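You operate a simulated robot arm through the tools that you are given. There is no shell and no other tool. Be economical: measure what you need, move in short steps, check, and stop when the job is done.

You are at the controls of a simulated two-armed robot. One attempt, no reset.

JOB
Carry the blue tray with both arms and set it on the top of table 3.
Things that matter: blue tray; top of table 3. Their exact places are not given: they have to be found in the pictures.

Only the result counts: the job must be done as asked and must still hold three seconds after the hand-in. Knocking over, shifting, dropping, spilling or breaking anything else fails it.

ROBOT AND FRAMES
Two 7-joint arms with two-finger parallel grippers on one trunk, on a base that drives. Base frame: it is fixed to the floor where the robot stands at the start and does not move with it; the origin is under the middle of the robot, x ahead of it, y to its left, z up; the surface under the hand at the start is at about z = 0.84. Units: m, rad, N and s.
The left shoulder is at the start at [0.124, 0.171, 1.162], the right one opposite. With the tool pointing down near the work surface each hand reaches from about 0.42 to 0.9 m from the robot's upright axis, wherever it stands, measured 20 degrees to its own side. Places, roughly: top of table 3 [1.6, -0.2, 0.8]. Payload 4.4 kg a hand.
The TCP of each hand is the grasp point between the finger pads, 0.023 m short of the fingertips. In the tool frame z runs along the fingers and y along their closing line. Largest opening 0.094 m; finger width 0.038, thickness 0.01; the body of the gripper, 0.054 by 0.096 m, starts 0.039 m behind the TCP.
Orientation is told as [roll, pitch, yaw] about the base's x, y, z axes, in that order, counted from this pose: with the fingers straight down and closing along the base's y, the tool's x points along the base's -x, its y along +y and its z along -z.

CONTROLS
- The arms move only by the tool drive_tool. It takes "left_increments", "right_increments" or both (then of equal length, played together; a hand with none holds still); each is a list of rows, each an object of numbers (a shift or turn left out is 0, a gripper value left out holds the last): "ax", "ay", "az": the turn, a rotation vector about the tool's x, y, z in rad; "dx", "dy", "dz": the shift along the tool's x, y, z in m; "fingers": the opening, from 0 (shut) to 1 (fully open). In form: [{"ax": .., "ay": .., "az": .., "dx": .., "dy": .., "dz": .., "fingers": ..}, ...]. A call has 1 to 12 rows; each row shifts and turns the commanded pose from where the row before left it, along the tool's axes as they then stand. Rows are played at 5 a second. More than 0.05 m and 0.15 rad between two rows, or a gripper value outside its range, and nothing of the call is played. A pose out of reach is approached as far as the arm can. The call stops where the force on the tool passes 40 N (or 10 N more than at its start, if that is more) or the arm is blocked; 0.2 s more then pass. The fingers move at their own pace (about 0.072 m/s each) and stop on an object; they squeeze with about 28 N. The grip force told is the motor's: it shows also when the fingers shut on nothing. Time passes only in rows, and 0.2 s behind the last, so rows that do not move let the fingers close. It gives the time, the measured TCP pose, the force on the tool (base axes), the opening and the grip force at its end, in the units of the frame above (readings bear some noise), with the torque about the TCP (base axes, N m) and any sound that the robot's microphone picked up, and new pictures: "show" is both (left out), scene, wrist or none (wrist: the cameras of the hands that moved).
- Cameras (640 x 400 px; columns grow to the right, rows downward): "scene" is now at [0.2233, -0.0295, 1.3125]; the picture's right is [-0.40, -0.92, 0.00], its down [-0.50, 0.21, -0.84] and it looks along [0.77, -0.33, -0.54] (base axes); focal length 263 px, centre (320, 200). "left" rides on the left gripper at [0.086, -0.016, -0.075] in its tool frame; the picture's right is [0.18, 0.98, 0.00], its down [-0.58, 0.11, -0.81] and it looks along [-0.79, 0.15, 0.59] (tool axes); focal length 243 px, centre (320, 200). "right" rides on the right gripper at [0.086, 0.016, -0.075] in its tool frame; the picture's right is [-0.18, 0.98, 0.00], its down [-0.58, -0.11, -0.81] and it looks along [-0.79, -0.15, 0.59] (tool axes); focal length 243 px, centre (320, 200).
- slide_trunk(by): slides the trunk up (or, below 0, down) by that many m; the arms and the scene camera ride with it, the base frame stays. It gives what a move gives, with no picture.
- steer(legs): drives the robot by 1 to 6 legs, each [ahead, left, turn to the left] in m, m and rad, along the robot's own axes; the way and the turn of a leg run together, so that a leg with both is an arc; at most 1.5 m and 3.142 rad a leg. The arms and the cameras ride along, it lands a little off, and it stops where it bumps. It gives what a move gives, and a new picture of the scene camera.
- turn_head(pan, tilt): turns the head with the scene camera to pan (to the left, within 1.396 rad either way) and tilt (down, from -0.506 to 1.204), counted from straight ahead of the robot. It gives what a move gives, and a new picture of the scene camera.
- point_at(camera, pixels): there is no depth. For up to 12 entries [column, row, z] of the newest picture of that camera ("zoom" is the newest enlarged one), the place [x, y] in the base frame at which the ray of that pixel passes the height z, good to about 0.002 m, but the place of the scene camera against the robot may be out by one fixed shift of up to 0.018 m in any direction. No time passes.
- zoom(camera, box): a new picture of the part [left, top, right, bottom] of that camera's present view, enlarged. No time passes.
- sign_off(): hands the job in; it is judged then, once.

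Go step by step. Measure first, check grasps and placings, and put right what went wrong. The budget is 80 turns and 260 pictures, counting those below and the enlarged ones. Unless the task says otherwise, let go and move clear before handing in, and close with one line.

The tools are called after "Call:" as name(argument=value, ...) on one line, values as JSON. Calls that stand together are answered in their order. drive_tool: Moves the arms, as the interface text tells. Its arguments: {"type":"object","properties":{"left_increments":{"type":"array","items":{"type":"object","properties":{"ax":{"type":"number"},"ay":{"type":"number"},"az":{"type":"number"},"dx":{"type":"number"},"dy":{"type":"number"},"dz":{"type":"number"},"fingers":{"type":"number"}}}},"right_increments":{"type":"array","items":{"type":"object","properties":{"ax":{"type":"number"},"ay":{"type":"number"},"az":{"type":"number"},"dx":{"type":"number"},"dy":{"type":"number"},"dz":{"type":"number"},"fingers":{"type":"number"}}}},"show":{"type":"string","enum":["both","scene","wrist","none"]}},"required":[]} The other tools are called the same way: slide_trunk (by) slides the trunk up or down; steer (legs) drives the base; turn_head (pan, tilt) turns the head that bears the scene camera; point_at (camera, pixels) gives the place at which the rays of pixels pass given heights; zoom (camera, box) takes an enlarged picture of a part of a camera's view; sign_off () hands the job in.

At the start:

```text
time: 0.0
left_eef_pos: [0.6253, 0.05, 1.145]
left_ee_rot: [-0.002, 0.0, 0.0]
left_wrist_force: [-0.7, -0.8, -0.2]
left_moment: [-0.02, -0.01, -0.04]
left_opening: 0.0943
left_grip_force: 0.1
right_eef_pos: [0.4411, -0.3364, 1.1709]
right_ee_rot: [-0.001, 0.0, 0.0]
right_wrist_force: [-0.1, -0.5, 0.0]
right_moment: [0.0, 0.0, -0.03]
right_opening: 0.0944
right_grip_force: 0.1
trunk travel left (down, up): [-0.175, 0.213]
robot x, y, heading: [-0.0011, -0.0009, 0.002]
head pan, tilt: [-0.407, 0.574]
```

scene: 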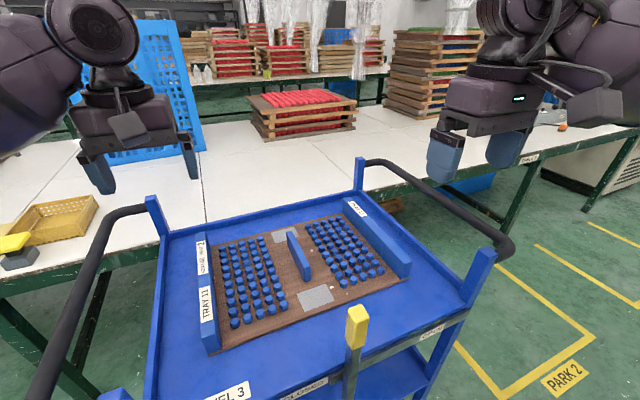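
right: 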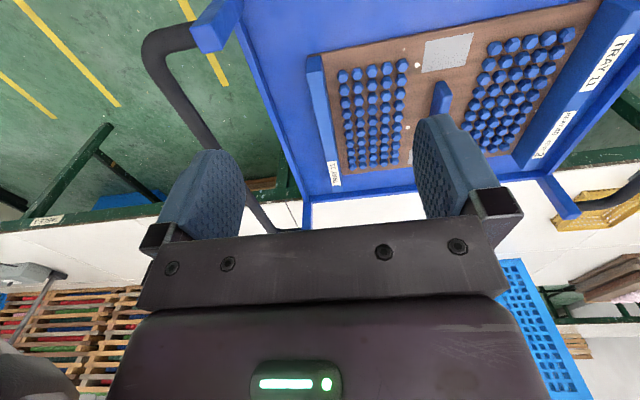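
left: 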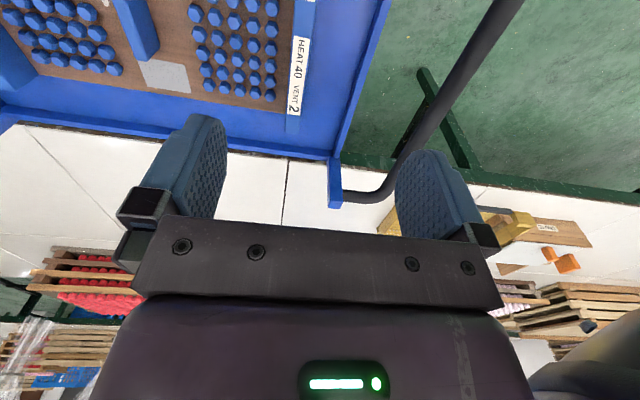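

The scene shows a blue cart with a tray (pixels 200-410, 200-355) labelled TRAY 11, and a table beyond. I'll zoom in for detail.

Call:
zoom(camera="scene", box=[140, 150, 520, 400])

Call:
point_at(camera="scene", pixels=[[197, 235, 0.9], [210, 350, 0.9], [350, 200, 0.9], [408, 265, 0.9], [285, 240, 0.9], [305, 275, 0.9], [205, 130, 0.84], [505, 225, 0.0], [165, 235, 0.84], [450, 310, 0.84]])

Call:
turn_head(pan=0.2, tilt=0.4)

```text
1.60 times, centred on (330, 275) of scene
```

zoom: 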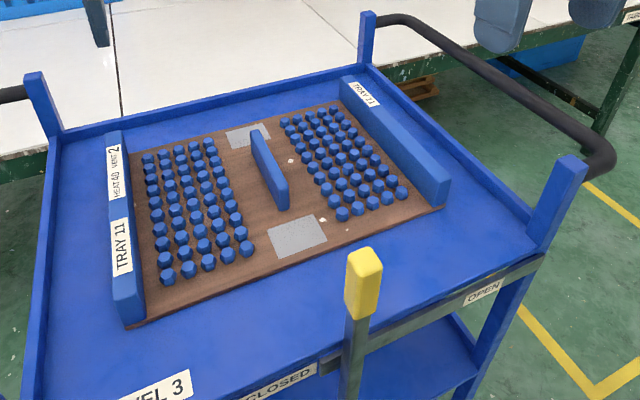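

```text
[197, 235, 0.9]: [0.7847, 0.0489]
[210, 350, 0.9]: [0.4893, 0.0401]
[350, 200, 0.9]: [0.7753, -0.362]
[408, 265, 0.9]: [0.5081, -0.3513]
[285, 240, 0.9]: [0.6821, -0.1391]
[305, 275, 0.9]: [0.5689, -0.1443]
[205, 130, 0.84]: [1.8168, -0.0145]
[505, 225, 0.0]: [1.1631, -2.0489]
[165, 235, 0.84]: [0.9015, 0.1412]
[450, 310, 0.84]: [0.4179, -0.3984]
```

```text
time: 1.0
left_eef_pos: [0.6259, 0.0501, 1.1442]
left_ee_rot: [0.0, 0.001, 0.0]
left_wrist_force: [0.8, -0.4, -0.4]
left_moment: [-0.01, -0.01, -0.01]
left_opening: 0.0937
left_grip_force: 0.1
right_eef_pos: [0.4427, -0.3377, 1.1723]
right_ee_rot: [0.0, 0.0, 0.0]
right_wrist_force: [0.2, -1.0, -0.4]
right_moment: [0.0, 0.0, 0.03]
right_opening: 0.0942
right_grip_force: 0.0
trunk travel left (down, up): [-0.175, 0.213]
robot x, y, heading: [0.0001, 0.0034, -0.003]
head pan, tilt: [0.201, 0.4]
```

scene: 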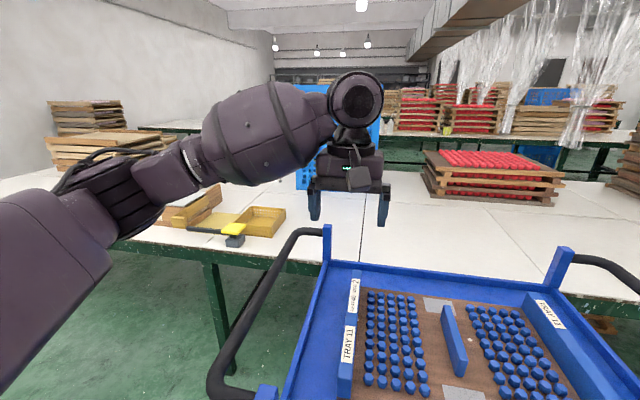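

The hand hides part of the table; the cart carries the tray in front of the table. I'll look around for table labels, the floor free for driving, and the lever on the cart.

Call:
turn_head(pan=-0.9, tilt=0.4)

Call:
zoom(camera="scene", box=[0, 0, 640, 400])

Call:
turn_head(pan=-0.2, tilt=0.9)

Call:
turn_head(pan=1.0, tilt=0.5)

```text
time: 2.3
left_eef_pos: [0.6264, 0.0503, 1.145]
left_ee_rot: [0.002, -0.002, -0.001]
left_wrist_force: [-0.3, 0.2, 1.0]
left_moment: [0.01, 0.0, 0.01]
left_opening: 0.094
left_grip_force: 0.1
right_eef_pos: [0.4424, -0.3367, 1.1703]
right_ee_rot: [-0.001, 0.001, 0.0]
right_wrist_force: [-0.6, -0.1, 0.2]
right_moment: [0.04, -0.02, -0.01]
right_opening: 0.0941
right_grip_force: 0.1
trunk travel left (down, up): [-0.175, 0.213]
robot x, y, heading: [0.0044, -0.0014, 0.001]
head pan, tilt: [-0.901, 0.4]
```

scene: 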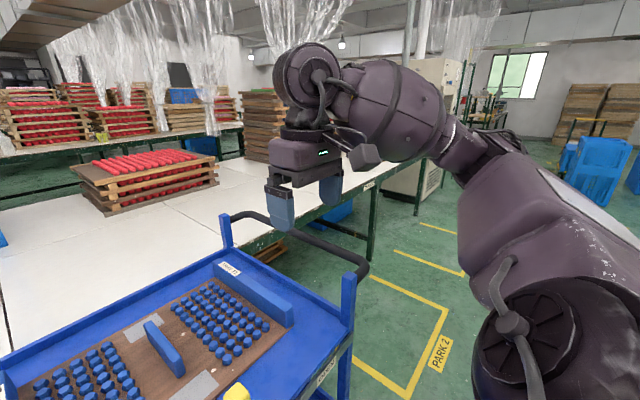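

```text
1.00 times, centred on (320, 200) of scene (not enlarged: the box is as wide or as high as the picture)
```

zoom: 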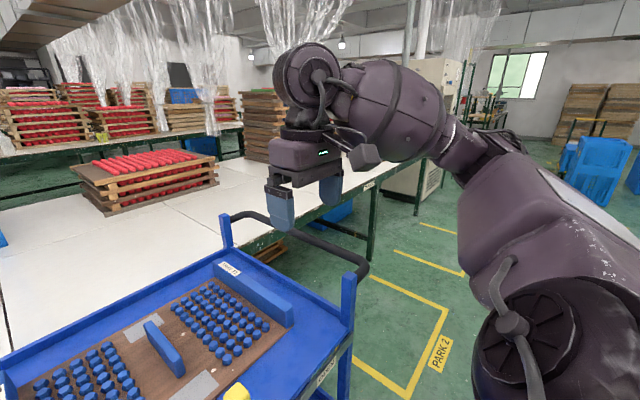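

```text
time: 3.4
left_eef_pos: [0.6263, 0.0509, 1.1448]
left_ee_rot: [0.001, -0.001, -0.001]
left_wrist_force: [-0.3, 1.1, 0.0]
left_moment: [0.01, -0.01, 0.0]
left_opening: 0.0941
left_grip_force: 0.2
right_eef_pos: [0.4427, -0.3355, 1.1708]
right_ee_rot: [0.0, -0.001, -0.001]
right_wrist_force: [-0.4, 0.3, 1.1]
right_moment: [0.01, 0.0, 0.0]
right_opening: 0.0941
right_grip_force: 0.2
trunk travel left (down, up): [-0.175, 0.213]
robot x, y, heading: [0.0007, 0.0018, 0.002]
head pan, tilt: [-0.201, 0.901]
```

scene: 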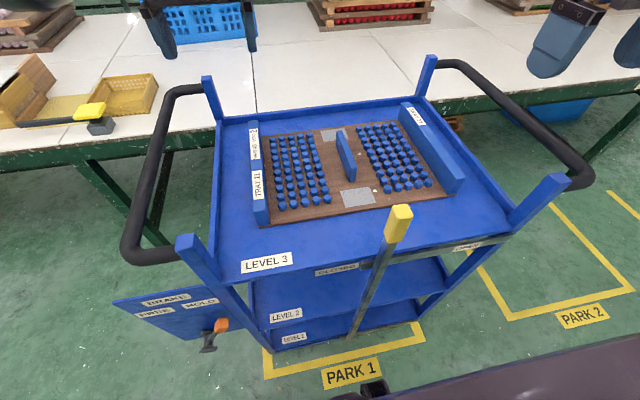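

```text
time: 4.8
left_eef_pos: [0.6264, 0.0513, 1.1449]
left_ee_rot: [0.0, -0.002, -0.002]
left_wrist_force: [0.7, -0.1, 0.1]
left_moment: [-0.02, 0.04, 0.02]
left_opening: 0.094
left_grip_force: 0.1
right_eef_pos: [0.4412, -0.3374, 1.1712]
right_ee_rot: [0.0, 0.0, 0.001]
right_wrist_force: [-0.3, -1.0, 0.1]
right_moment: [0.03, 0.0, 0.0]
right_opening: 0.094
right_grip_force: 0.1
trunk travel left (down, up): [-0.175, 0.213]
robot x, y, heading: [0.0009, 0.004, 0.006]
head pan, tilt: [1.0, 0.499]
```

scene: 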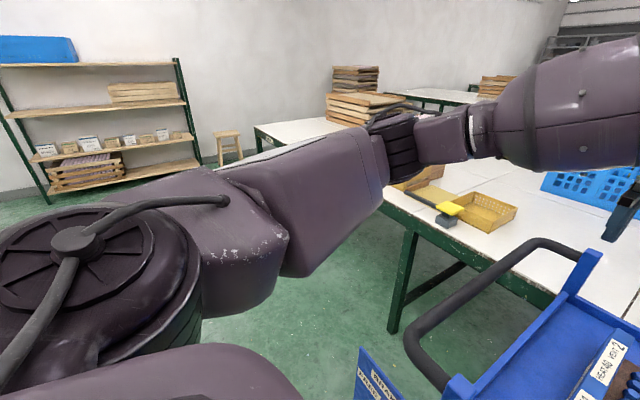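

The cart sits in PARK 1 with a gate lever and a brake; PARK 2 to its right is free and borders the table. I'll look at the table labels and right part of the table top.

Call:
turn_head(pan=-0.75, tilt=0.5)

Call:
zoom(camera="scene", box=[380, 100, 540, 200])

Call:
zoom(camera="scene", box=[120, 50, 440, 250])

```text
time: 6.6
left_eef_pos: [0.6271, 0.0507, 1.1445]
left_ee_rot: [-0.002, -0.001, 0.0]
left_wrist_force: [-0.2, 0.0, -0.2]
left_moment: [-0.02, 0.0, 0.0]
left_opening: 0.0941
left_grip_force: 0.0
right_eef_pos: [0.4423, -0.3375, 1.1701]
right_ee_rot: [-0.001, -0.001, 0.001]
right_wrist_force: [-1.3, 0.4, -0.1]
right_moment: [-0.02, 0.02, 0.0]
right_opening: 0.0939
right_grip_force: 0.1
trunk travel left (down, up): [-0.175, 0.213]
robot x, y, heading: [0.0003, -0.0012, -0.0]
head pan, tilt: [-0.75, 0.499]
```

scene: 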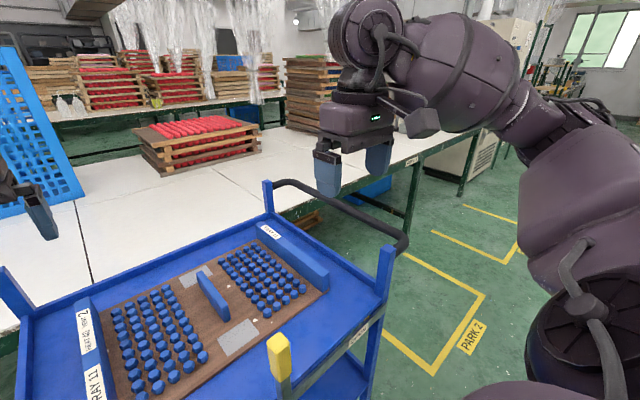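

```text
4.00 times, centred on (460, 150) of scene
```

zoom: 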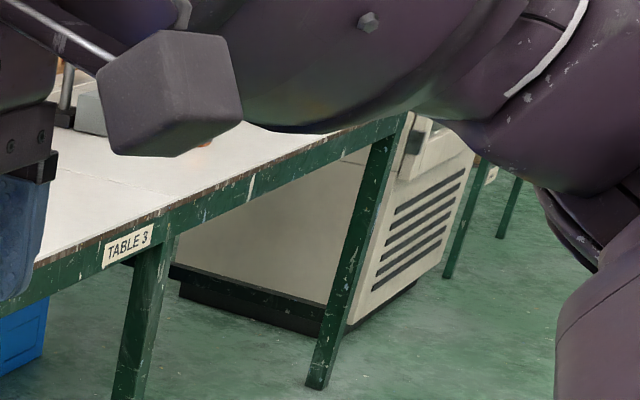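

```text
2.00 times, centred on (280, 150) of scene
```

zoom: 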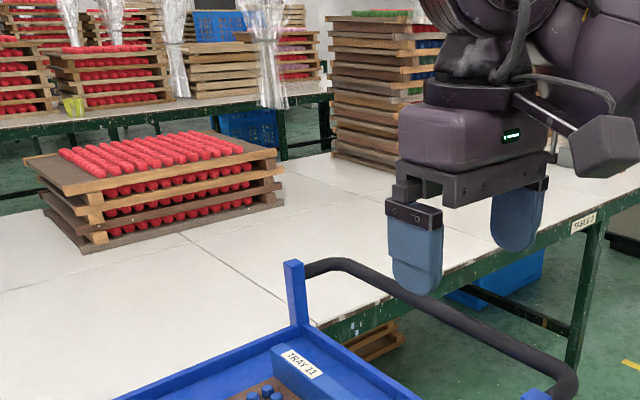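

TABLE 3 label is at (412,160): this is the table beyond the cart. I'll measure the table edges, stacks, and floor features.

Call:
point_at(camera="scene", pixels=[[163, 176, 0.8], [260, 148, 0.8], [135, 150, 0.8], [290, 126, 0.8], [412, 160, 0.77], [280, 210, 0.8], [83, 193, 0.8], [92, 282, 0.8], [432, 375, 0.0], [484, 295, 0.0], [400, 252, 0.0], [470, 130, 0.8]])

Call:
turn_head(pan=-0.2, tilt=1.1)

Call:
point_at(camera="scene", pixels=[[320, 200, 0.84]])

```text
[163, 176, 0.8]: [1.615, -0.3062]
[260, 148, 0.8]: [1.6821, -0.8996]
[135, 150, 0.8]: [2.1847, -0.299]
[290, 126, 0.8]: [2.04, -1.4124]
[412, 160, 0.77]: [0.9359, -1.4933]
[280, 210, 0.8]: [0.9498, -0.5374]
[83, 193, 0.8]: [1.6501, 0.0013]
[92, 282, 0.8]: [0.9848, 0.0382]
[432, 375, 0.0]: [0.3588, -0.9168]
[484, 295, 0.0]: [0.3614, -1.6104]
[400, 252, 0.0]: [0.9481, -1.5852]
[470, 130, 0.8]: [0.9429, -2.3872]
```

```text
time: 7.6
left_eef_pos: [0.6263, 0.0498, 1.1454]
left_ee_rot: [-0.001, -0.001, 0.0]
left_wrist_force: [-0.5, -0.3, 0.2]
left_moment: [0.0, -0.02, 0.0]
left_opening: 0.094
left_grip_force: 0.0
right_eef_pos: [0.4434, -0.3366, 1.1715]
right_ee_rot: [0.0, 0.001, 0.001]
right_wrist_force: [-0.4, 0.3, -0.2]
right_moment: [-0.01, -0.01, 0.0]
right_opening: 0.0941
right_grip_force: 0.0
trunk travel left (down, up): [-0.175, 0.213]
robot x, y, heading: [0.0024, 0.0028, 0.003]
head pan, tilt: [-0.201, 1.1]
```

scene: 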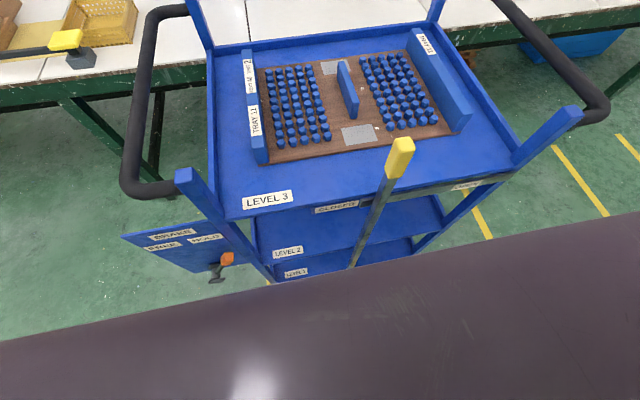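

```text
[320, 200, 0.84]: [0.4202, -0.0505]
```

Table 3's near edge is at x≈0.94 with a free area around y −1.0…−2.2. Now I measure the tray's end walls closely.

Call:
zoom(camera="scene", box=[220, 30, 480, 190])

Call:
zoom(camera="right", box=[290, 0, 640, 220])

```text
2.46 times, centred on (350, 110) of scene
```

zoom: 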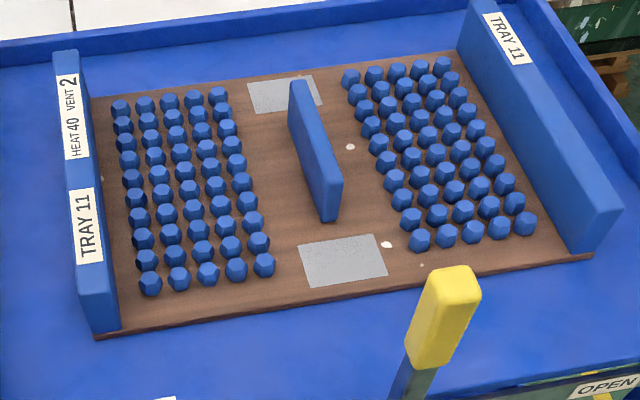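

```text
1.82 times, centred on (465, 110) of right
```

zoom: 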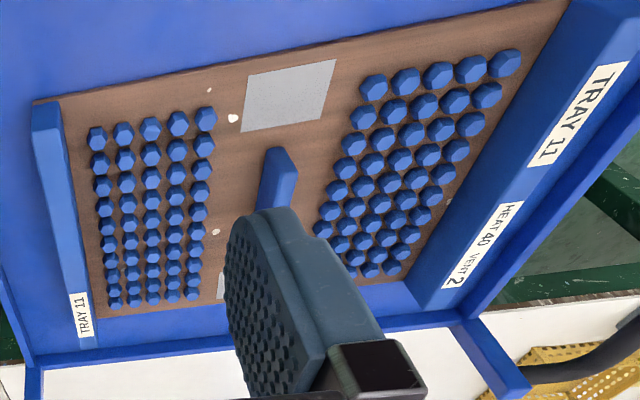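

I'll triangulate wall tops using scene and right-wrist pictures at two heights.

Call:
point_at(camera="scene", pixels=[[260.6, 146.2, 0.88], [260.6, 146.2, 0.92], [464.6, 114.9, 0.88], [464.6, 114.9, 0.92], [248.5, 50.5, 0.88], [248.5, 50.5, 0.92], [262.5, 163.3, 0.84], [459.8, 130.3, 0.84]])

Call:
point_at(camera="right", pixels=[[315.7, 71, 0.88], [315.7, 71, 0.92], [330, 184, 0.88], [330, 184, 0.92]])

```text
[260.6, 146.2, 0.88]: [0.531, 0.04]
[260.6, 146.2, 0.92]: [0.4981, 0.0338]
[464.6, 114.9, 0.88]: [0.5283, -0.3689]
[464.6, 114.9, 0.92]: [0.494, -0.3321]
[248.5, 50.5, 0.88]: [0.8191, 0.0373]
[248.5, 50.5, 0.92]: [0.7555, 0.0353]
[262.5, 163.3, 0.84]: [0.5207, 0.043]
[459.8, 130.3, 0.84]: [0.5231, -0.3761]
```

```text
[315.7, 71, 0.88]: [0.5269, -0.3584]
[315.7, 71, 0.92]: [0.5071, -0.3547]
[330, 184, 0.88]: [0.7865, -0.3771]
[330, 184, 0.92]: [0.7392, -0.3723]
```

Wall tops are at about z≈0.885, left wall y≈0.04, right wall y≈−0.365, x 0.52–0.79. I move both hands above the wall middles at z≈0.97.

Call:
drive_tool(left_increments=[{"dx": -0.03, "dy": -0.01}, {"dz": 0.035}, {"dz": 0.035}, {"dz": 0.035}, {"dz": 0.035}, {"dz": 0.035}, {}], right_increments=[{"dx": -0.045, "dy": -0.028}, {"dx": -0.042, "dz": 0.01}, {"dx": -0.042, "dz": 0.04}, {"dx": -0.042, "dz": 0.045}, {"dx": -0.042, "dz": 0.045}, {"dz": 0.045}, {"dz": 0.015}])

```text
refused: row 1 steps farther than a row can; nothing moved
```

The first row was too long; I'll split it.

Call:
drive_tool(left_increments=[{"dx": -0.03, "dy": -0.01}, {"dz": 0.035}, {"dz": 0.035}, {"dz": 0.035}, {"dz": 0.035}, {"dz": 0.035}, {}], right_increments=[{"dx": -0.038, "dy": -0.028}, {"dx": -0.044}, {"dx": -0.044, "dz": 0.02}, {"dx": -0.044, "dz": 0.02}, {"dx": -0.03, "dz": 0.037}, {"dx": -0.014, "dz": 0.046}, {"dz": 0.048}])

```text
time: 9.2
left_eef_pos: [0.6549, 0.0409, 0.9697]
left_ee_rot: [0.001, 0.0, -0.002]
left_wrist_force: [0.8, 0.3, -0.8]
left_moment: [0.02, -0.05, 0.0]
left_opening: 0.0941
left_grip_force: 0.2
right_eef_pos: [0.6566, -0.3679, 1.0001]
right_ee_rot: [0.001, 0.0, -0.001]
right_wrist_force: [-0.4, -0.1, 0.1]
right_moment: [-0.03, -0.01, 0.01]
right_opening: 0.0939
right_grip_force: 0.0
trunk travel left (down, up): [-0.175, 0.213]
robot x, y, heading: [-0.0007, -0.0002, -0.001]
head pan, tilt: [-0.201, 1.1]
```

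scene: 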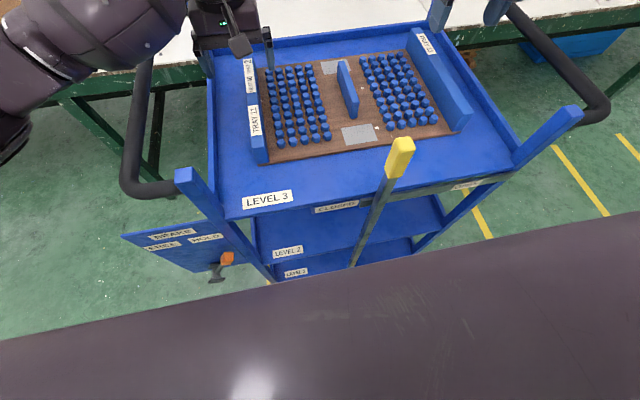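
right: 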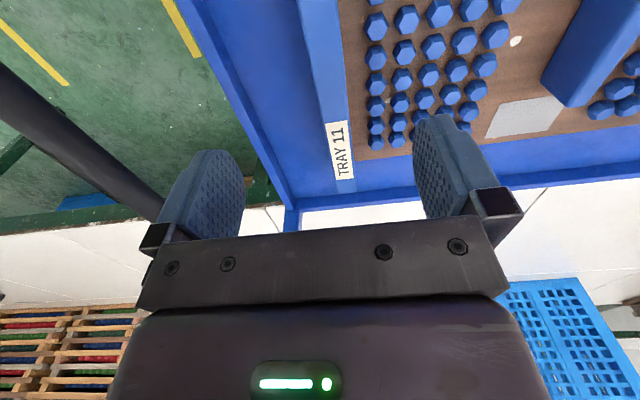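
left: 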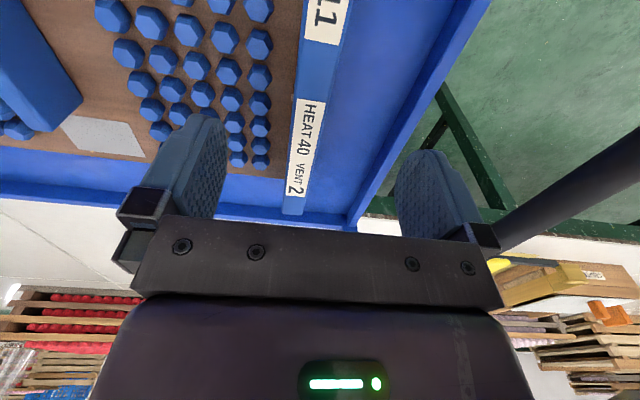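

I'll zoom both wrist pictures to fix wall edges.

Call:
zoom(camera="right", box=[240, 0, 440, 220])

Call:
zoom(camera="left", box=[200, 0, 400, 220])

```text
1.82 times, centred on (340, 110) of right
```

zoom: 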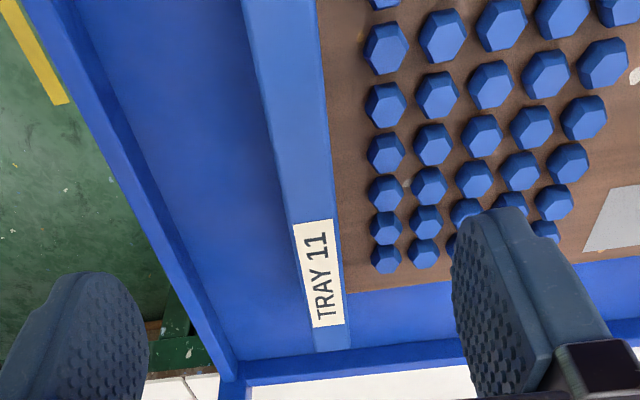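

```text
1.82 times, centred on (300, 110) of left
```

zoom: 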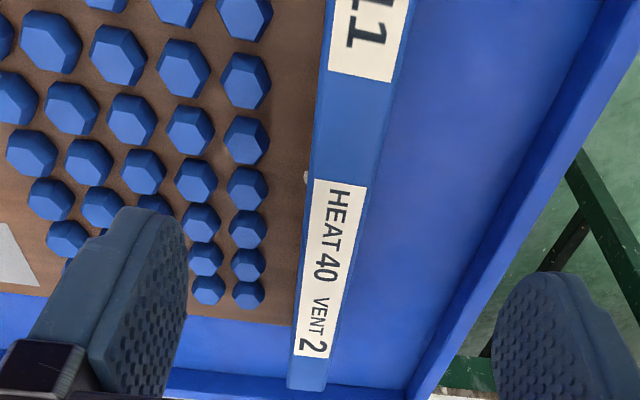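

Call:
point_at(camera="zoom", pixels=[[338, 200, 0.885], [372, 200, 0.885], [290, 388, 0.885], [326, 388, 0.885], [340, 50, 0.885], [393, 50, 0.885], [290, 322, 0.85]])

Call:
point_at(camera="right", pixels=[[300, 27.5, 0.885], [331, 27.5, 0.885], [337.7, 192.5, 0.885], [357.5, 192.5, 0.885], [326, 130, 0.885], [349, 130, 0.885], [355, 160, 0.85]])

```text
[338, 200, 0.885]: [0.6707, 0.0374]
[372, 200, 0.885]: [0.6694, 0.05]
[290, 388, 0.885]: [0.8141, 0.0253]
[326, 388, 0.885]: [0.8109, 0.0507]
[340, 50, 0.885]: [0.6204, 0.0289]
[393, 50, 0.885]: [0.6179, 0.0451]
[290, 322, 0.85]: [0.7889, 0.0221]
```

```text
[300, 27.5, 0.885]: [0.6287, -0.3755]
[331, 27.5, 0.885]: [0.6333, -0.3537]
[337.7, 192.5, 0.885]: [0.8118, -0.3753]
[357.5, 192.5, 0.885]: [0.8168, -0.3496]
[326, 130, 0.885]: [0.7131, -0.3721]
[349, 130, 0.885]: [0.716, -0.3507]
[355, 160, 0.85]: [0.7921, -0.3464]
```

Left wall centre y≈0.038, right wall y≈−0.363, about 0.023 thick, pegs ~0.02 inside. I'll narrow the fingers to ~0.038 and descend to z≈0.91.

Call:
drive_tool(left_increments=[{"fingers": 0.41, "dy": -0.003}, {}, {"dz": 0.02}, {"dz": 0.02}, {"dz": 0.02}, {}], right_increments=[{"fingers": 0.41, "dy": 0.005}, {"dz": 0.03}, {"dz": 0.02}, {"dz": 0.02}, {"dz": 0.02}, {}], show="wrist")

Call:
turn_head(pan=-0.2, tilt=0.75)

Call:
zoom(camera="scene", box=[180, 60, 500, 260])

```text
time: 10.6
left_eef_pos: [0.655, 0.0384, 0.9106]
left_ee_rot: [0.002, 0.0, 0.0]
left_wrist_force: [0.6, -0.1, -0.1]
left_moment: [-0.03, -0.02, -0.01]
left_opening: 0.0385
left_grip_force: 0.0
right_eef_pos: [0.6557, -0.3587, 0.9108]
right_ee_rot: [0.001, -0.001, 0.0]
right_wrist_force: [-0.4, 0.1, 0.2]
right_moment: [0.0, 0.03, 0.0]
right_opening: 0.0384
right_grip_force: 0.1
trunk travel left (down, up): [-0.175, 0.213]
robot x, y, heading: [-0.0002, 0.001, -0.001]
head pan, tilt: [-0.201, 1.1]
```

right: 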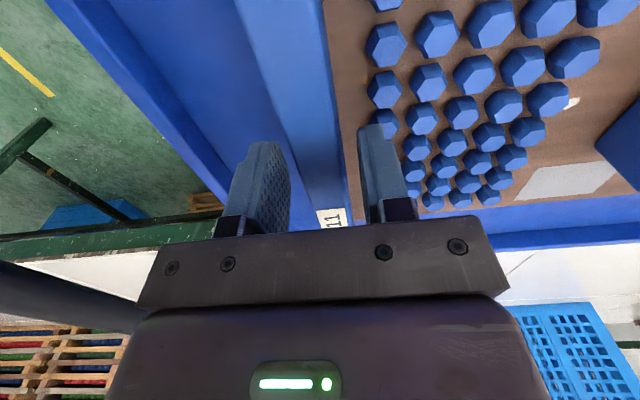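
left: 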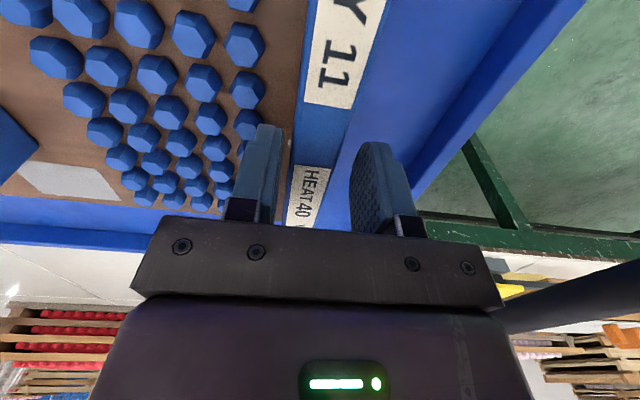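

```text
time: 11.4
left_eef_pos: [0.6554, 0.0372, 0.9096]
left_ee_rot: [-0.001, 0.001, 0.001]
left_wrist_force: [-0.2, -0.5, -1.1]
left_moment: [0.03, 0.01, 0.02]
left_opening: 0.0381
left_grip_force: 0.0
right_eef_pos: [0.6561, -0.3599, 0.911]
right_ee_rot: [0.002, -0.001, -0.001]
right_wrist_force: [0.7, 0.4, -0.1]
right_moment: [-0.02, 0.01, 0.01]
right_opening: 0.0386
right_grip_force: 0.0
trunk travel left (down, up): [-0.175, 0.213]
robot x, y, heading: [-0.0008, -0.0005, -0.003]
head pan, tilt: [-0.201, 0.75]
```

scene: 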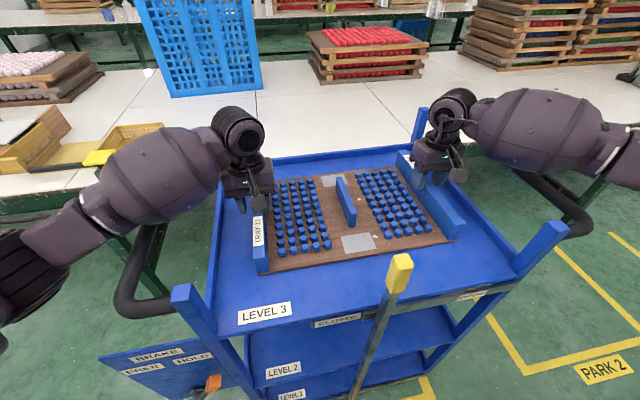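

```text
2.00 times, centred on (340, 160) of scene
```

zoom: 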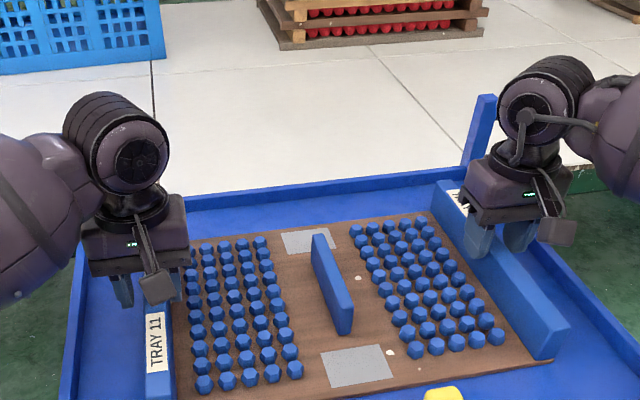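

Both hands straddle the walls. I nudge the right by −3 mm in y and descend to z≈0.878.

Call:
drive_tool(left_increments=[{"dz": 0.008}, {"dz": 0.008}, {"dz": 0.008}, {"dz": 0.008}, {}], right_increments=[{"dz": 0.008, "dy": -0.003}, {"dz": 0.008}, {"dz": 0.008}, {"dz": 0.008}, {}], show="wrist")

```text
time: 12.6
left_eef_pos: [0.6574, 0.0379, 0.883]
left_ee_rot: [-0.001, -0.009, 0.004]
left_wrist_force: [1.3, 0.1, -0.2]
left_moment: [0.04, 0.0, 0.0]
left_opening: 0.0384
left_grip_force: 0.0
right_eef_pos: [0.6567, -0.3617, 0.88]
right_ee_rot: [-0.004, -0.002, -0.002]
right_wrist_force: [-1.4, -1.3, -1.1]
right_moment: [-0.03, 0.01, 0.01]
right_opening: 0.0374
right_grip_force: 0.1
trunk travel left (down, up): [-0.175, 0.213]
robot x, y, heading: [-0.0007, 0.0045, -0.001]
head pan, tilt: [-0.201, 0.75]
```

right: 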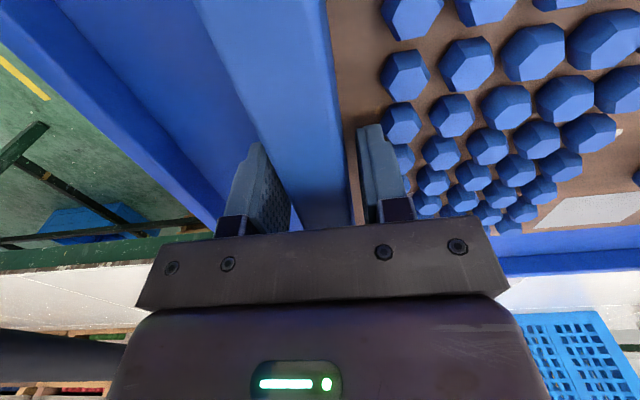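
left: 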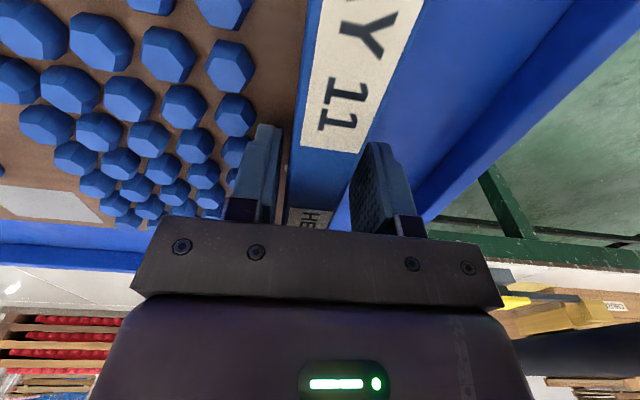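

No contact force yet; going 5 mm lower for a deeper grip.

Call:
drive_tool(left_increments=[{"dz": 0.004}, {"dz": 0.004}, {}], right_increments=[{"dz": 0.004}, {"dz": 0.002}, {}], show="none")

```text
time: 13.4
left_eef_pos: [0.6627, 0.0414, 0.8852]
left_ee_rot: [-0.005, -0.028, 0.008]
left_wrist_force: [0.3, 0.3, -1.4]
left_moment: [-0.02, 0.01, -0.01]
left_opening: 0.0384
left_grip_force: 0.0
right_eef_pos: [0.6561, -0.3611, 0.877]
right_ee_rot: [-0.003, -0.007, -0.002]
right_wrist_force: [1.8, -5.1, 4.2]
right_moment: [0.03, -0.05, -0.09]
right_opening: 0.0367
right_grip_force: 0.0
trunk travel left (down, up): [-0.175, 0.213]
robot x, y, heading: [0.0024, 0.0005, -0.003]
head pan, tilt: [-0.201, 0.75]
```

The left arm deviates (x +8 mm, pitch −0.028) with no tool force: a link higher up may be touching something, such as the cart handle. I back the left hand up 8 mm and look.

Call:
drive_tool(left_increments=[{"dz": -0.004}, {"dz": -0.004}, {}], show="scene")

Call:
turn_head(pan=0.5, tilt=0.8)

```text
time: 14.2
left_eef_pos: [0.6622, 0.0453, 0.8911]
left_ee_rot: [-0.003, -0.025, 0.01]
left_wrist_force: [-0.7, 0.1, -0.9]
left_moment: [-0.04, 0.01, -0.02]
left_opening: 0.0385
left_grip_force: 0.5
right_eef_pos: [0.6553, -0.3602, 0.8748]
right_ee_rot: [-0.003, 0.0, 0.001]
right_wrist_force: [1.4, -2.1, -1.3]
right_moment: [-0.11, 0.01, -0.07]
right_opening: 0.0377
right_grip_force: 0.0
trunk travel left (down, up): [-0.175, 0.213]
robot x, y, heading: [-0.0017, 0.0011, 0.001]
head pan, tilt: [-0.201, 0.75]
```

scene: 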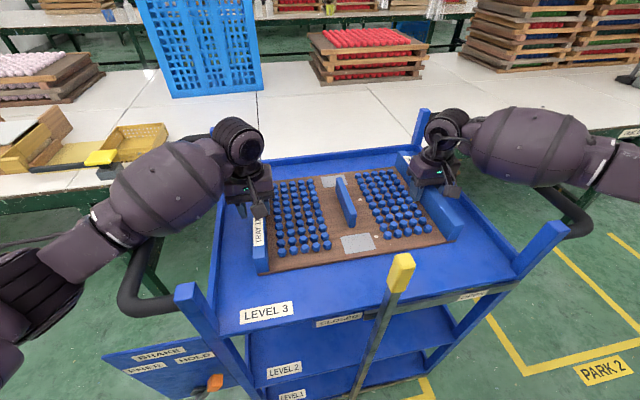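

```text
time: 15.3
left_eef_pos: [0.6619, 0.0441, 0.8913]
left_ee_rot: [-0.003, -0.025, 0.011]
left_wrist_force: [-0.1, -0.3, -0.3]
left_moment: [0.0, 0.0, 0.03]
left_opening: 0.0384
left_grip_force: 0.0
right_eef_pos: [0.6548, -0.36, 0.8754]
right_ee_rot: [-0.002, -0.002, 0.0]
right_wrist_force: [0.2, -1.4, -0.7]
right_moment: [-0.03, 0.03, -0.04]
right_opening: 0.0379
right_grip_force: 0.1
trunk travel left (down, up): [-0.175, 0.213]
robot x, y, heading: [0.0013, 0.0008, 0.002]
head pan, tilt: [0.499, 0.799]
```

scene: 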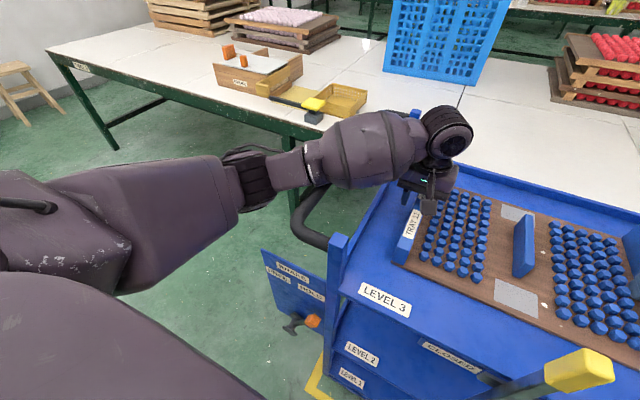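

The left forearm rests on the cart's left handle (around (310,210)). Raising the trunk 0.2 m will let the forearms come down steeper and clear of the handles; the hands rise straight off the walls with it.

Call:
slide_trunk(by=0.2)

Call:
drive_tool(left_increments=[{}, {}], right_increments=[{}, {}], show="both")

```text
time: 17.4
left_eef_pos: [0.6563, 0.0376, 1.0775]
left_ee_rot: [0.0, 0.0, 0.001]
left_wrist_force: [0.4, 0.4, 0.1]
left_moment: [-0.01, -0.01, 0.0]
left_opening: 0.0387
left_grip_force: 0.1
right_eef_pos: [0.6565, -0.3632, 1.0713]
right_ee_rot: [0.0, 0.0, 0.001]
right_wrist_force: [-0.8, -0.3, 0.5]
right_moment: [0.0, -0.01, 0.0]
right_opening: 0.0384
right_grip_force: 0.1
trunk travel left (down, up): [-0.375, 0.013]
robot x, y, heading: [0.0027, 0.0024, 0.002]
head pan, tilt: [0.499, 0.799]
```

```text
time: 18.1
left_eef_pos: [0.6557, 0.037, 1.0767]
left_ee_rot: [-0.001, 0.001, 0.0]
left_wrist_force: [-0.5, 0.0, 0.2]
left_moment: [-0.01, -0.01, 0.02]
left_opening: 0.0384
left_grip_force: 0.1
right_eef_pos: [0.6551, -0.3633, 1.073]
right_ee_rot: [0.001, 0.001, 0.002]
right_wrist_force: [1.0, 0.2, 0.9]
right_moment: [-0.01, 0.02, -0.01]
right_opening: 0.0387
right_grip_force: 0.0
trunk travel left (down, up): [-0.375, 0.013]
robot x, y, heading: [-0.0021, -0.0011, 0.0]
head pan, tilt: [0.499, 0.799]
```

scene: 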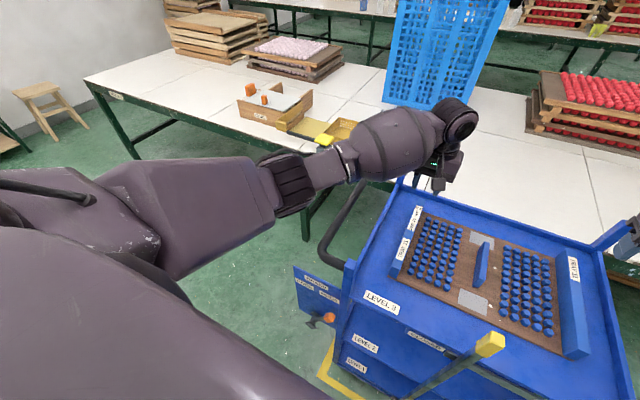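
right: 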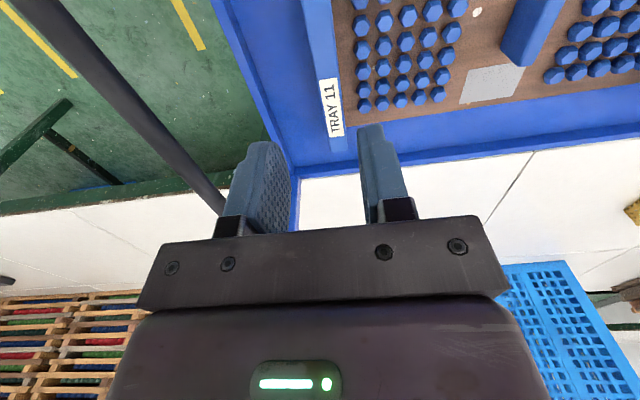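
left: 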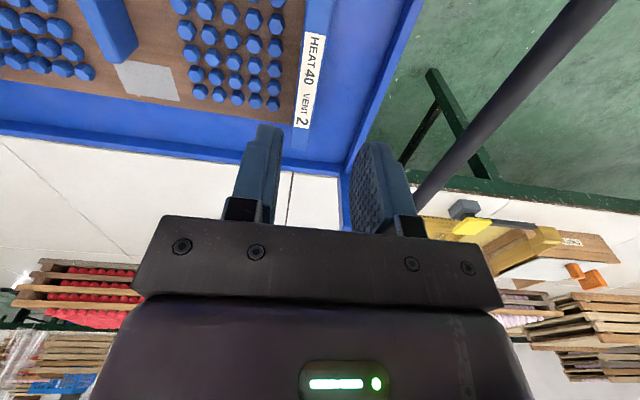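

Clear now. Descend both to z≈0.91 and check alignment again.

Call:
drive_tool(left_increments=[{"dz": 0.042}, {"dz": 0.042}, {"dz": 0.042}, {"dz": 0.04}, {}], right_increments=[{"dz": 0.042}, {"dz": 0.042}, {"dz": 0.042}, {"dz": 0.036}, {}], show="both")

Call:
zoom(camera="right", box=[220, 0, 460, 240])

Call:
zoom(camera="left", box=[200, 0, 440, 240])

```text
time: 19.2
left_eef_pos: [0.6538, 0.0398, 0.9109]
left_ee_rot: [0.0, 0.001, 0.001]
left_wrist_force: [-0.3, 0.6, -0.2]
left_moment: [0.03, 0.02, 0.02]
left_opening: 0.0385
left_grip_force: 0.1
right_eef_pos: [0.6543, -0.3652, 0.9098]
right_ee_rot: [-0.001, 0.001, 0.001]
right_wrist_force: [0.6, 0.3, -0.3]
right_moment: [-0.01, 0.01, -0.01]
right_opening: 0.0386
right_grip_force: 0.0
trunk travel left (down, up): [-0.375, 0.013]
robot x, y, heading: [0.0028, 0.0013, 0.003]
head pan, tilt: [0.499, 0.799]
```

scene: 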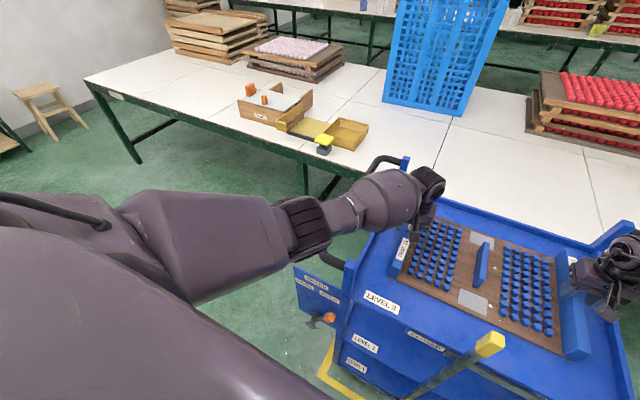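
right: 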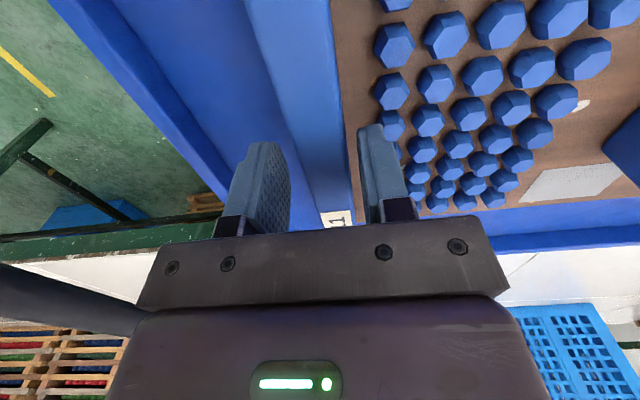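
left: 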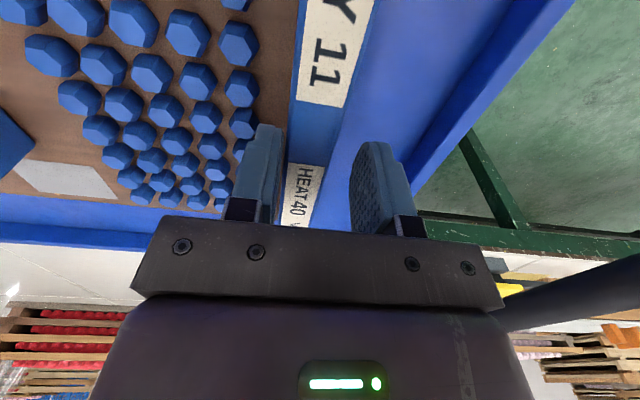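

```text
1.67 times, centred on (340, 120) of right
```

zoom: 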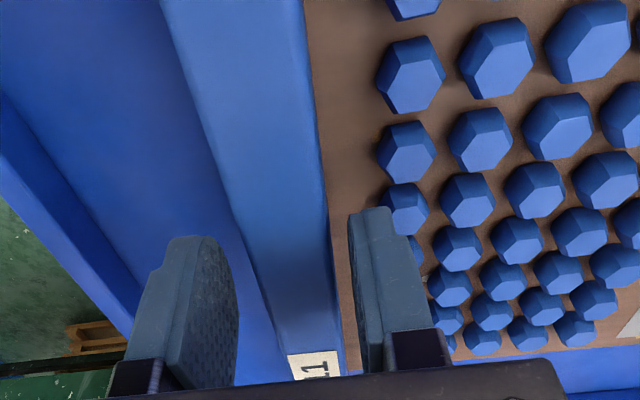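

```text
1.67 times, centred on (320, 120) of left
```

zoom: 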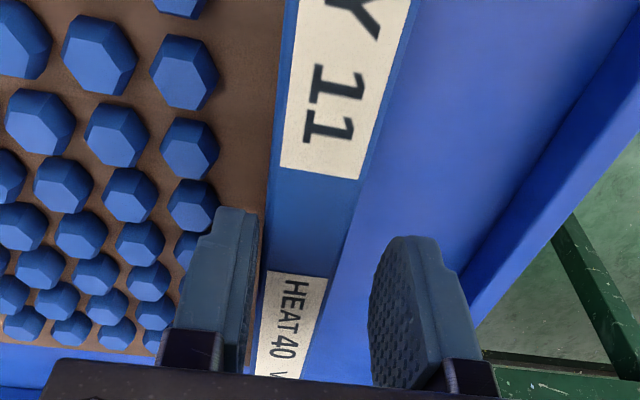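

Call:
point_at(camera="zoom", pixels=[[268, 270, 0.89], [326, 277, 0.89], [280, 150, 0.89], [368, 165, 0.89]])

Call:
point_at(camera="right", pixels=[[278, 90, 0.89], [337, 90, 0.89], [306, 180, 0.89], [348, 180, 0.89]])

```text
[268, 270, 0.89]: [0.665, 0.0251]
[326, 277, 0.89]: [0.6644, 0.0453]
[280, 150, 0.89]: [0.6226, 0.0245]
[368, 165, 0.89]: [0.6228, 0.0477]
```

```text
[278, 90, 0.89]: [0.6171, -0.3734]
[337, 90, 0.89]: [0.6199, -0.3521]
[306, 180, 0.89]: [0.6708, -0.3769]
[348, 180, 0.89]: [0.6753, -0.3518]
```

Shift left −3 mm in y, then descend to z≈0.874.

Call:
drive_tool(left_increments=[{"dy": -0.003, "dz": 0.006}, {"dz": 0.01}, {"dz": 0.01}, {"dz": 0.006}, {"dz": 0.004}, {}], right_increments=[{"dz": 0.006, "dy": 0.001}, {"dz": 0.01}, {"dz": 0.01}, {"dz": 0.006}, {"dz": 0.004}, {}], show="scene")

```text
time: 20.2
left_eef_pos: [0.6579, 0.0331, 0.8888]
left_ee_rot: [-0.004, -0.01, -0.003]
left_wrist_force: [-3.2, 4.5, 14.3]
left_moment: [-0.31, 0.37, -0.17]
left_opening: 0.0366
left_grip_force: 0.0
right_eef_pos: [0.6584, -0.3627, 0.8883]
right_ee_rot: [0.002, -0.011, -0.004]
right_wrist_force: [-7.1, -0.5, 21.9]
right_moment: [0.59, 0.55, 0.25]
right_opening: 0.038
right_grip_force: 0.1
trunk travel left (down, up): [-0.375, 0.013]
robot x, y, heading: [-0.0033, -0.0001, -0.004]
head pan, tilt: [0.499, 0.799]
stopped in row 4 (right hand): the force on the tool passed its limit at 47 N (the readings are from after the stop); the commanded pose is now the measured one
```

scene: 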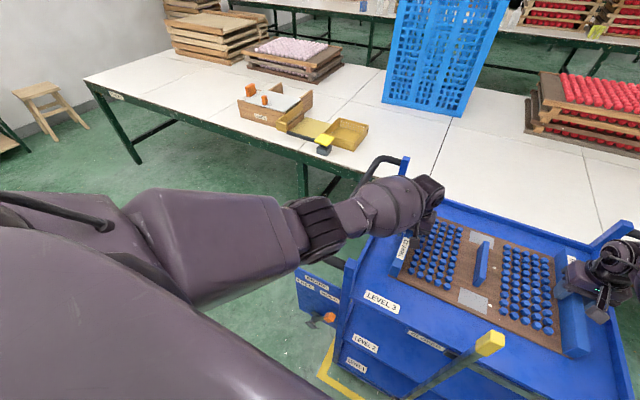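

Both inner fingers touched pegs (torque points to inner fingertips). I rise 4 mm and close gently to learn the wall centre and thickness.

Call:
drive_tool(left_increments=[{"dz": -0.004}, {"fingers": 0.3}, {"fingers": 0.0}, {}, {}], right_increments=[{"dz": -0.004}, {"fingers": 0.3}, {"fingers": 0.0}, {}, {}], show="wrist")

```text
time: 21.4
left_eef_pos: [0.6572, 0.034, 0.8886]
left_ee_rot: [-0.001, -0.005, -0.002]
left_wrist_force: [-1.8, -2.1, 0.1]
left_moment: [0.65, -0.14, -0.38]
left_opening: 0.0237
left_grip_force: 27.4
right_eef_pos: [0.6594, -0.3621, 0.8886]
right_ee_rot: [0.003, -0.007, -0.002]
right_wrist_force: [-1.1, 4.7, 7.4]
right_moment: [0.07, -0.9, 0.12]
right_opening: 0.0239
right_grip_force: 28.3
trunk travel left (down, up): [-0.375, 0.013]
robot x, y, heading: [0.0015, -0.0001, -0.001]
head pan, tilt: [0.499, 0.799]
```

right: 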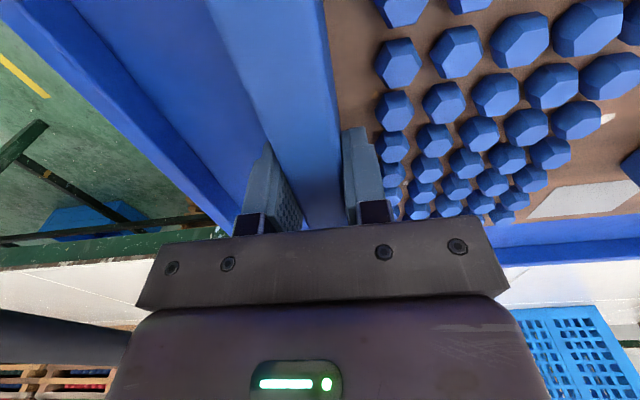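
left: 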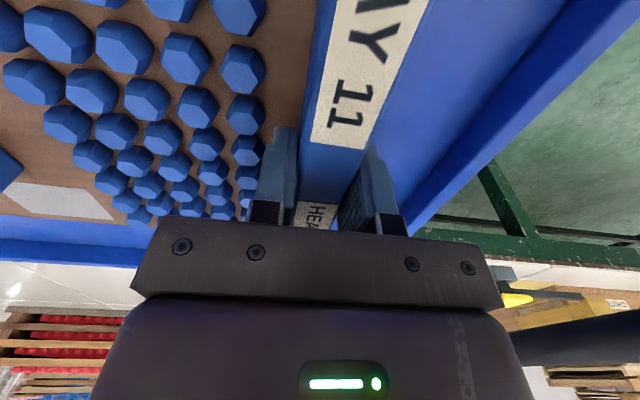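

Walls are 0.024 m thick and both hands grip. I open slightly to 0.031 and slide down ~12 mm for more depth, then close.

Call:
drive_tool(left_increments=[{"fingers": 0.33}, {}, {"dz": 0.006}, {"dz": 0.006}, {}], right_increments=[{"fingers": 0.33}, {}, {"dz": 0.006}, {"dz": 0.006}, {}], show="none")

```text
time: 22.6
left_eef_pos: [0.6575, 0.0336, 0.8764]
left_ee_rot: [-0.001, -0.005, -0.003]
left_wrist_force: [0.7, -0.1, 0.0]
left_moment: [0.03, 0.0, 0.02]
left_opening: 0.0309
left_grip_force: 0.0
right_eef_pos: [0.6591, -0.3631, 0.8772]
right_ee_rot: [0.003, -0.009, -0.006]
right_wrist_force: [-1.0, -0.3, -0.3]
right_moment: [0.0, -0.02, 0.04]
right_opening: 0.0311
right_grip_force: 0.0
trunk travel left (down, up): [-0.375, 0.013]
robot x, y, heading: [0.0011, 0.0032, 0.001]
head pan, tilt: [0.499, 0.799]
```

No contact at z≈0.877; a further 6 mm, then close.

Call:
drive_tool(left_increments=[{"dz": 0.006}, {}, {"fingers": 0.0}, {}, {}], right_increments=[{"dz": 0.006}, {}, {"fingers": 0.0}, {}, {}], show="none")

Call:
turn_head(pan=-0.2, tilt=0.8)

```text
time: 23.8
left_eef_pos: [0.6579, 0.0317, 0.8711]
left_ee_rot: [-0.001, -0.007, -0.001]
left_wrist_force: [1.9, -3.3, 5.2]
left_moment: [1.11, 0.27, 0.01]
left_opening: 0.0239
left_grip_force: 28.3
right_eef_pos: [0.6598, -0.3636, 0.8715]
right_ee_rot: [0.002, -0.007, -0.001]
right_wrist_force: [-0.1, 3.6, -0.5]
right_moment: [-0.81, 0.07, -0.16]
right_opening: 0.024
right_grip_force: 28.0
trunk travel left (down, up): [-0.375, 0.013]
robot x, y, heading: [-0.0028, -0.0011, -0.0]
head pan, tilt: [0.499, 0.799]
```

```text
time: 24.9
left_eef_pos: [0.6594, 0.0331, 0.8726]
left_ee_rot: [-0.003, -0.006, -0.001]
left_wrist_force: [2.6, -6.1, 8.5]
left_moment: [0.97, -0.02, -0.23]
left_opening: 0.024
left_grip_force: 27.4
right_eef_pos: [0.6586, -0.3635, 0.871]
right_ee_rot: [0.001, -0.007, -0.002]
right_wrist_force: [1.0, 7.1, -0.4]
right_moment: [-0.71, 0.43, -0.08]
right_opening: 0.0239
right_grip_force: 27.8
trunk travel left (down, up): [-0.375, 0.013]
robot x, y, heading: [-0.0012, 0.0022, 0.0]
head pan, tilt: [-0.201, 0.799]
```

scene: 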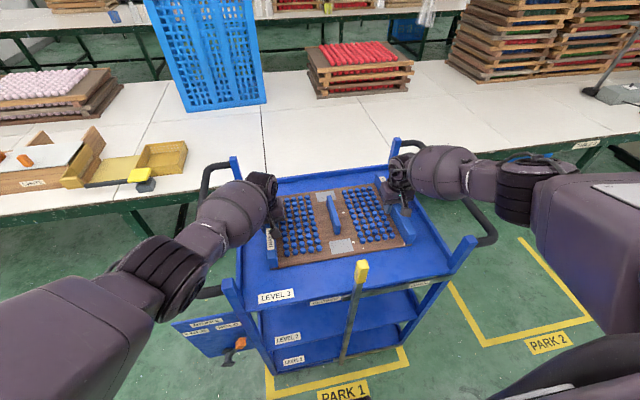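

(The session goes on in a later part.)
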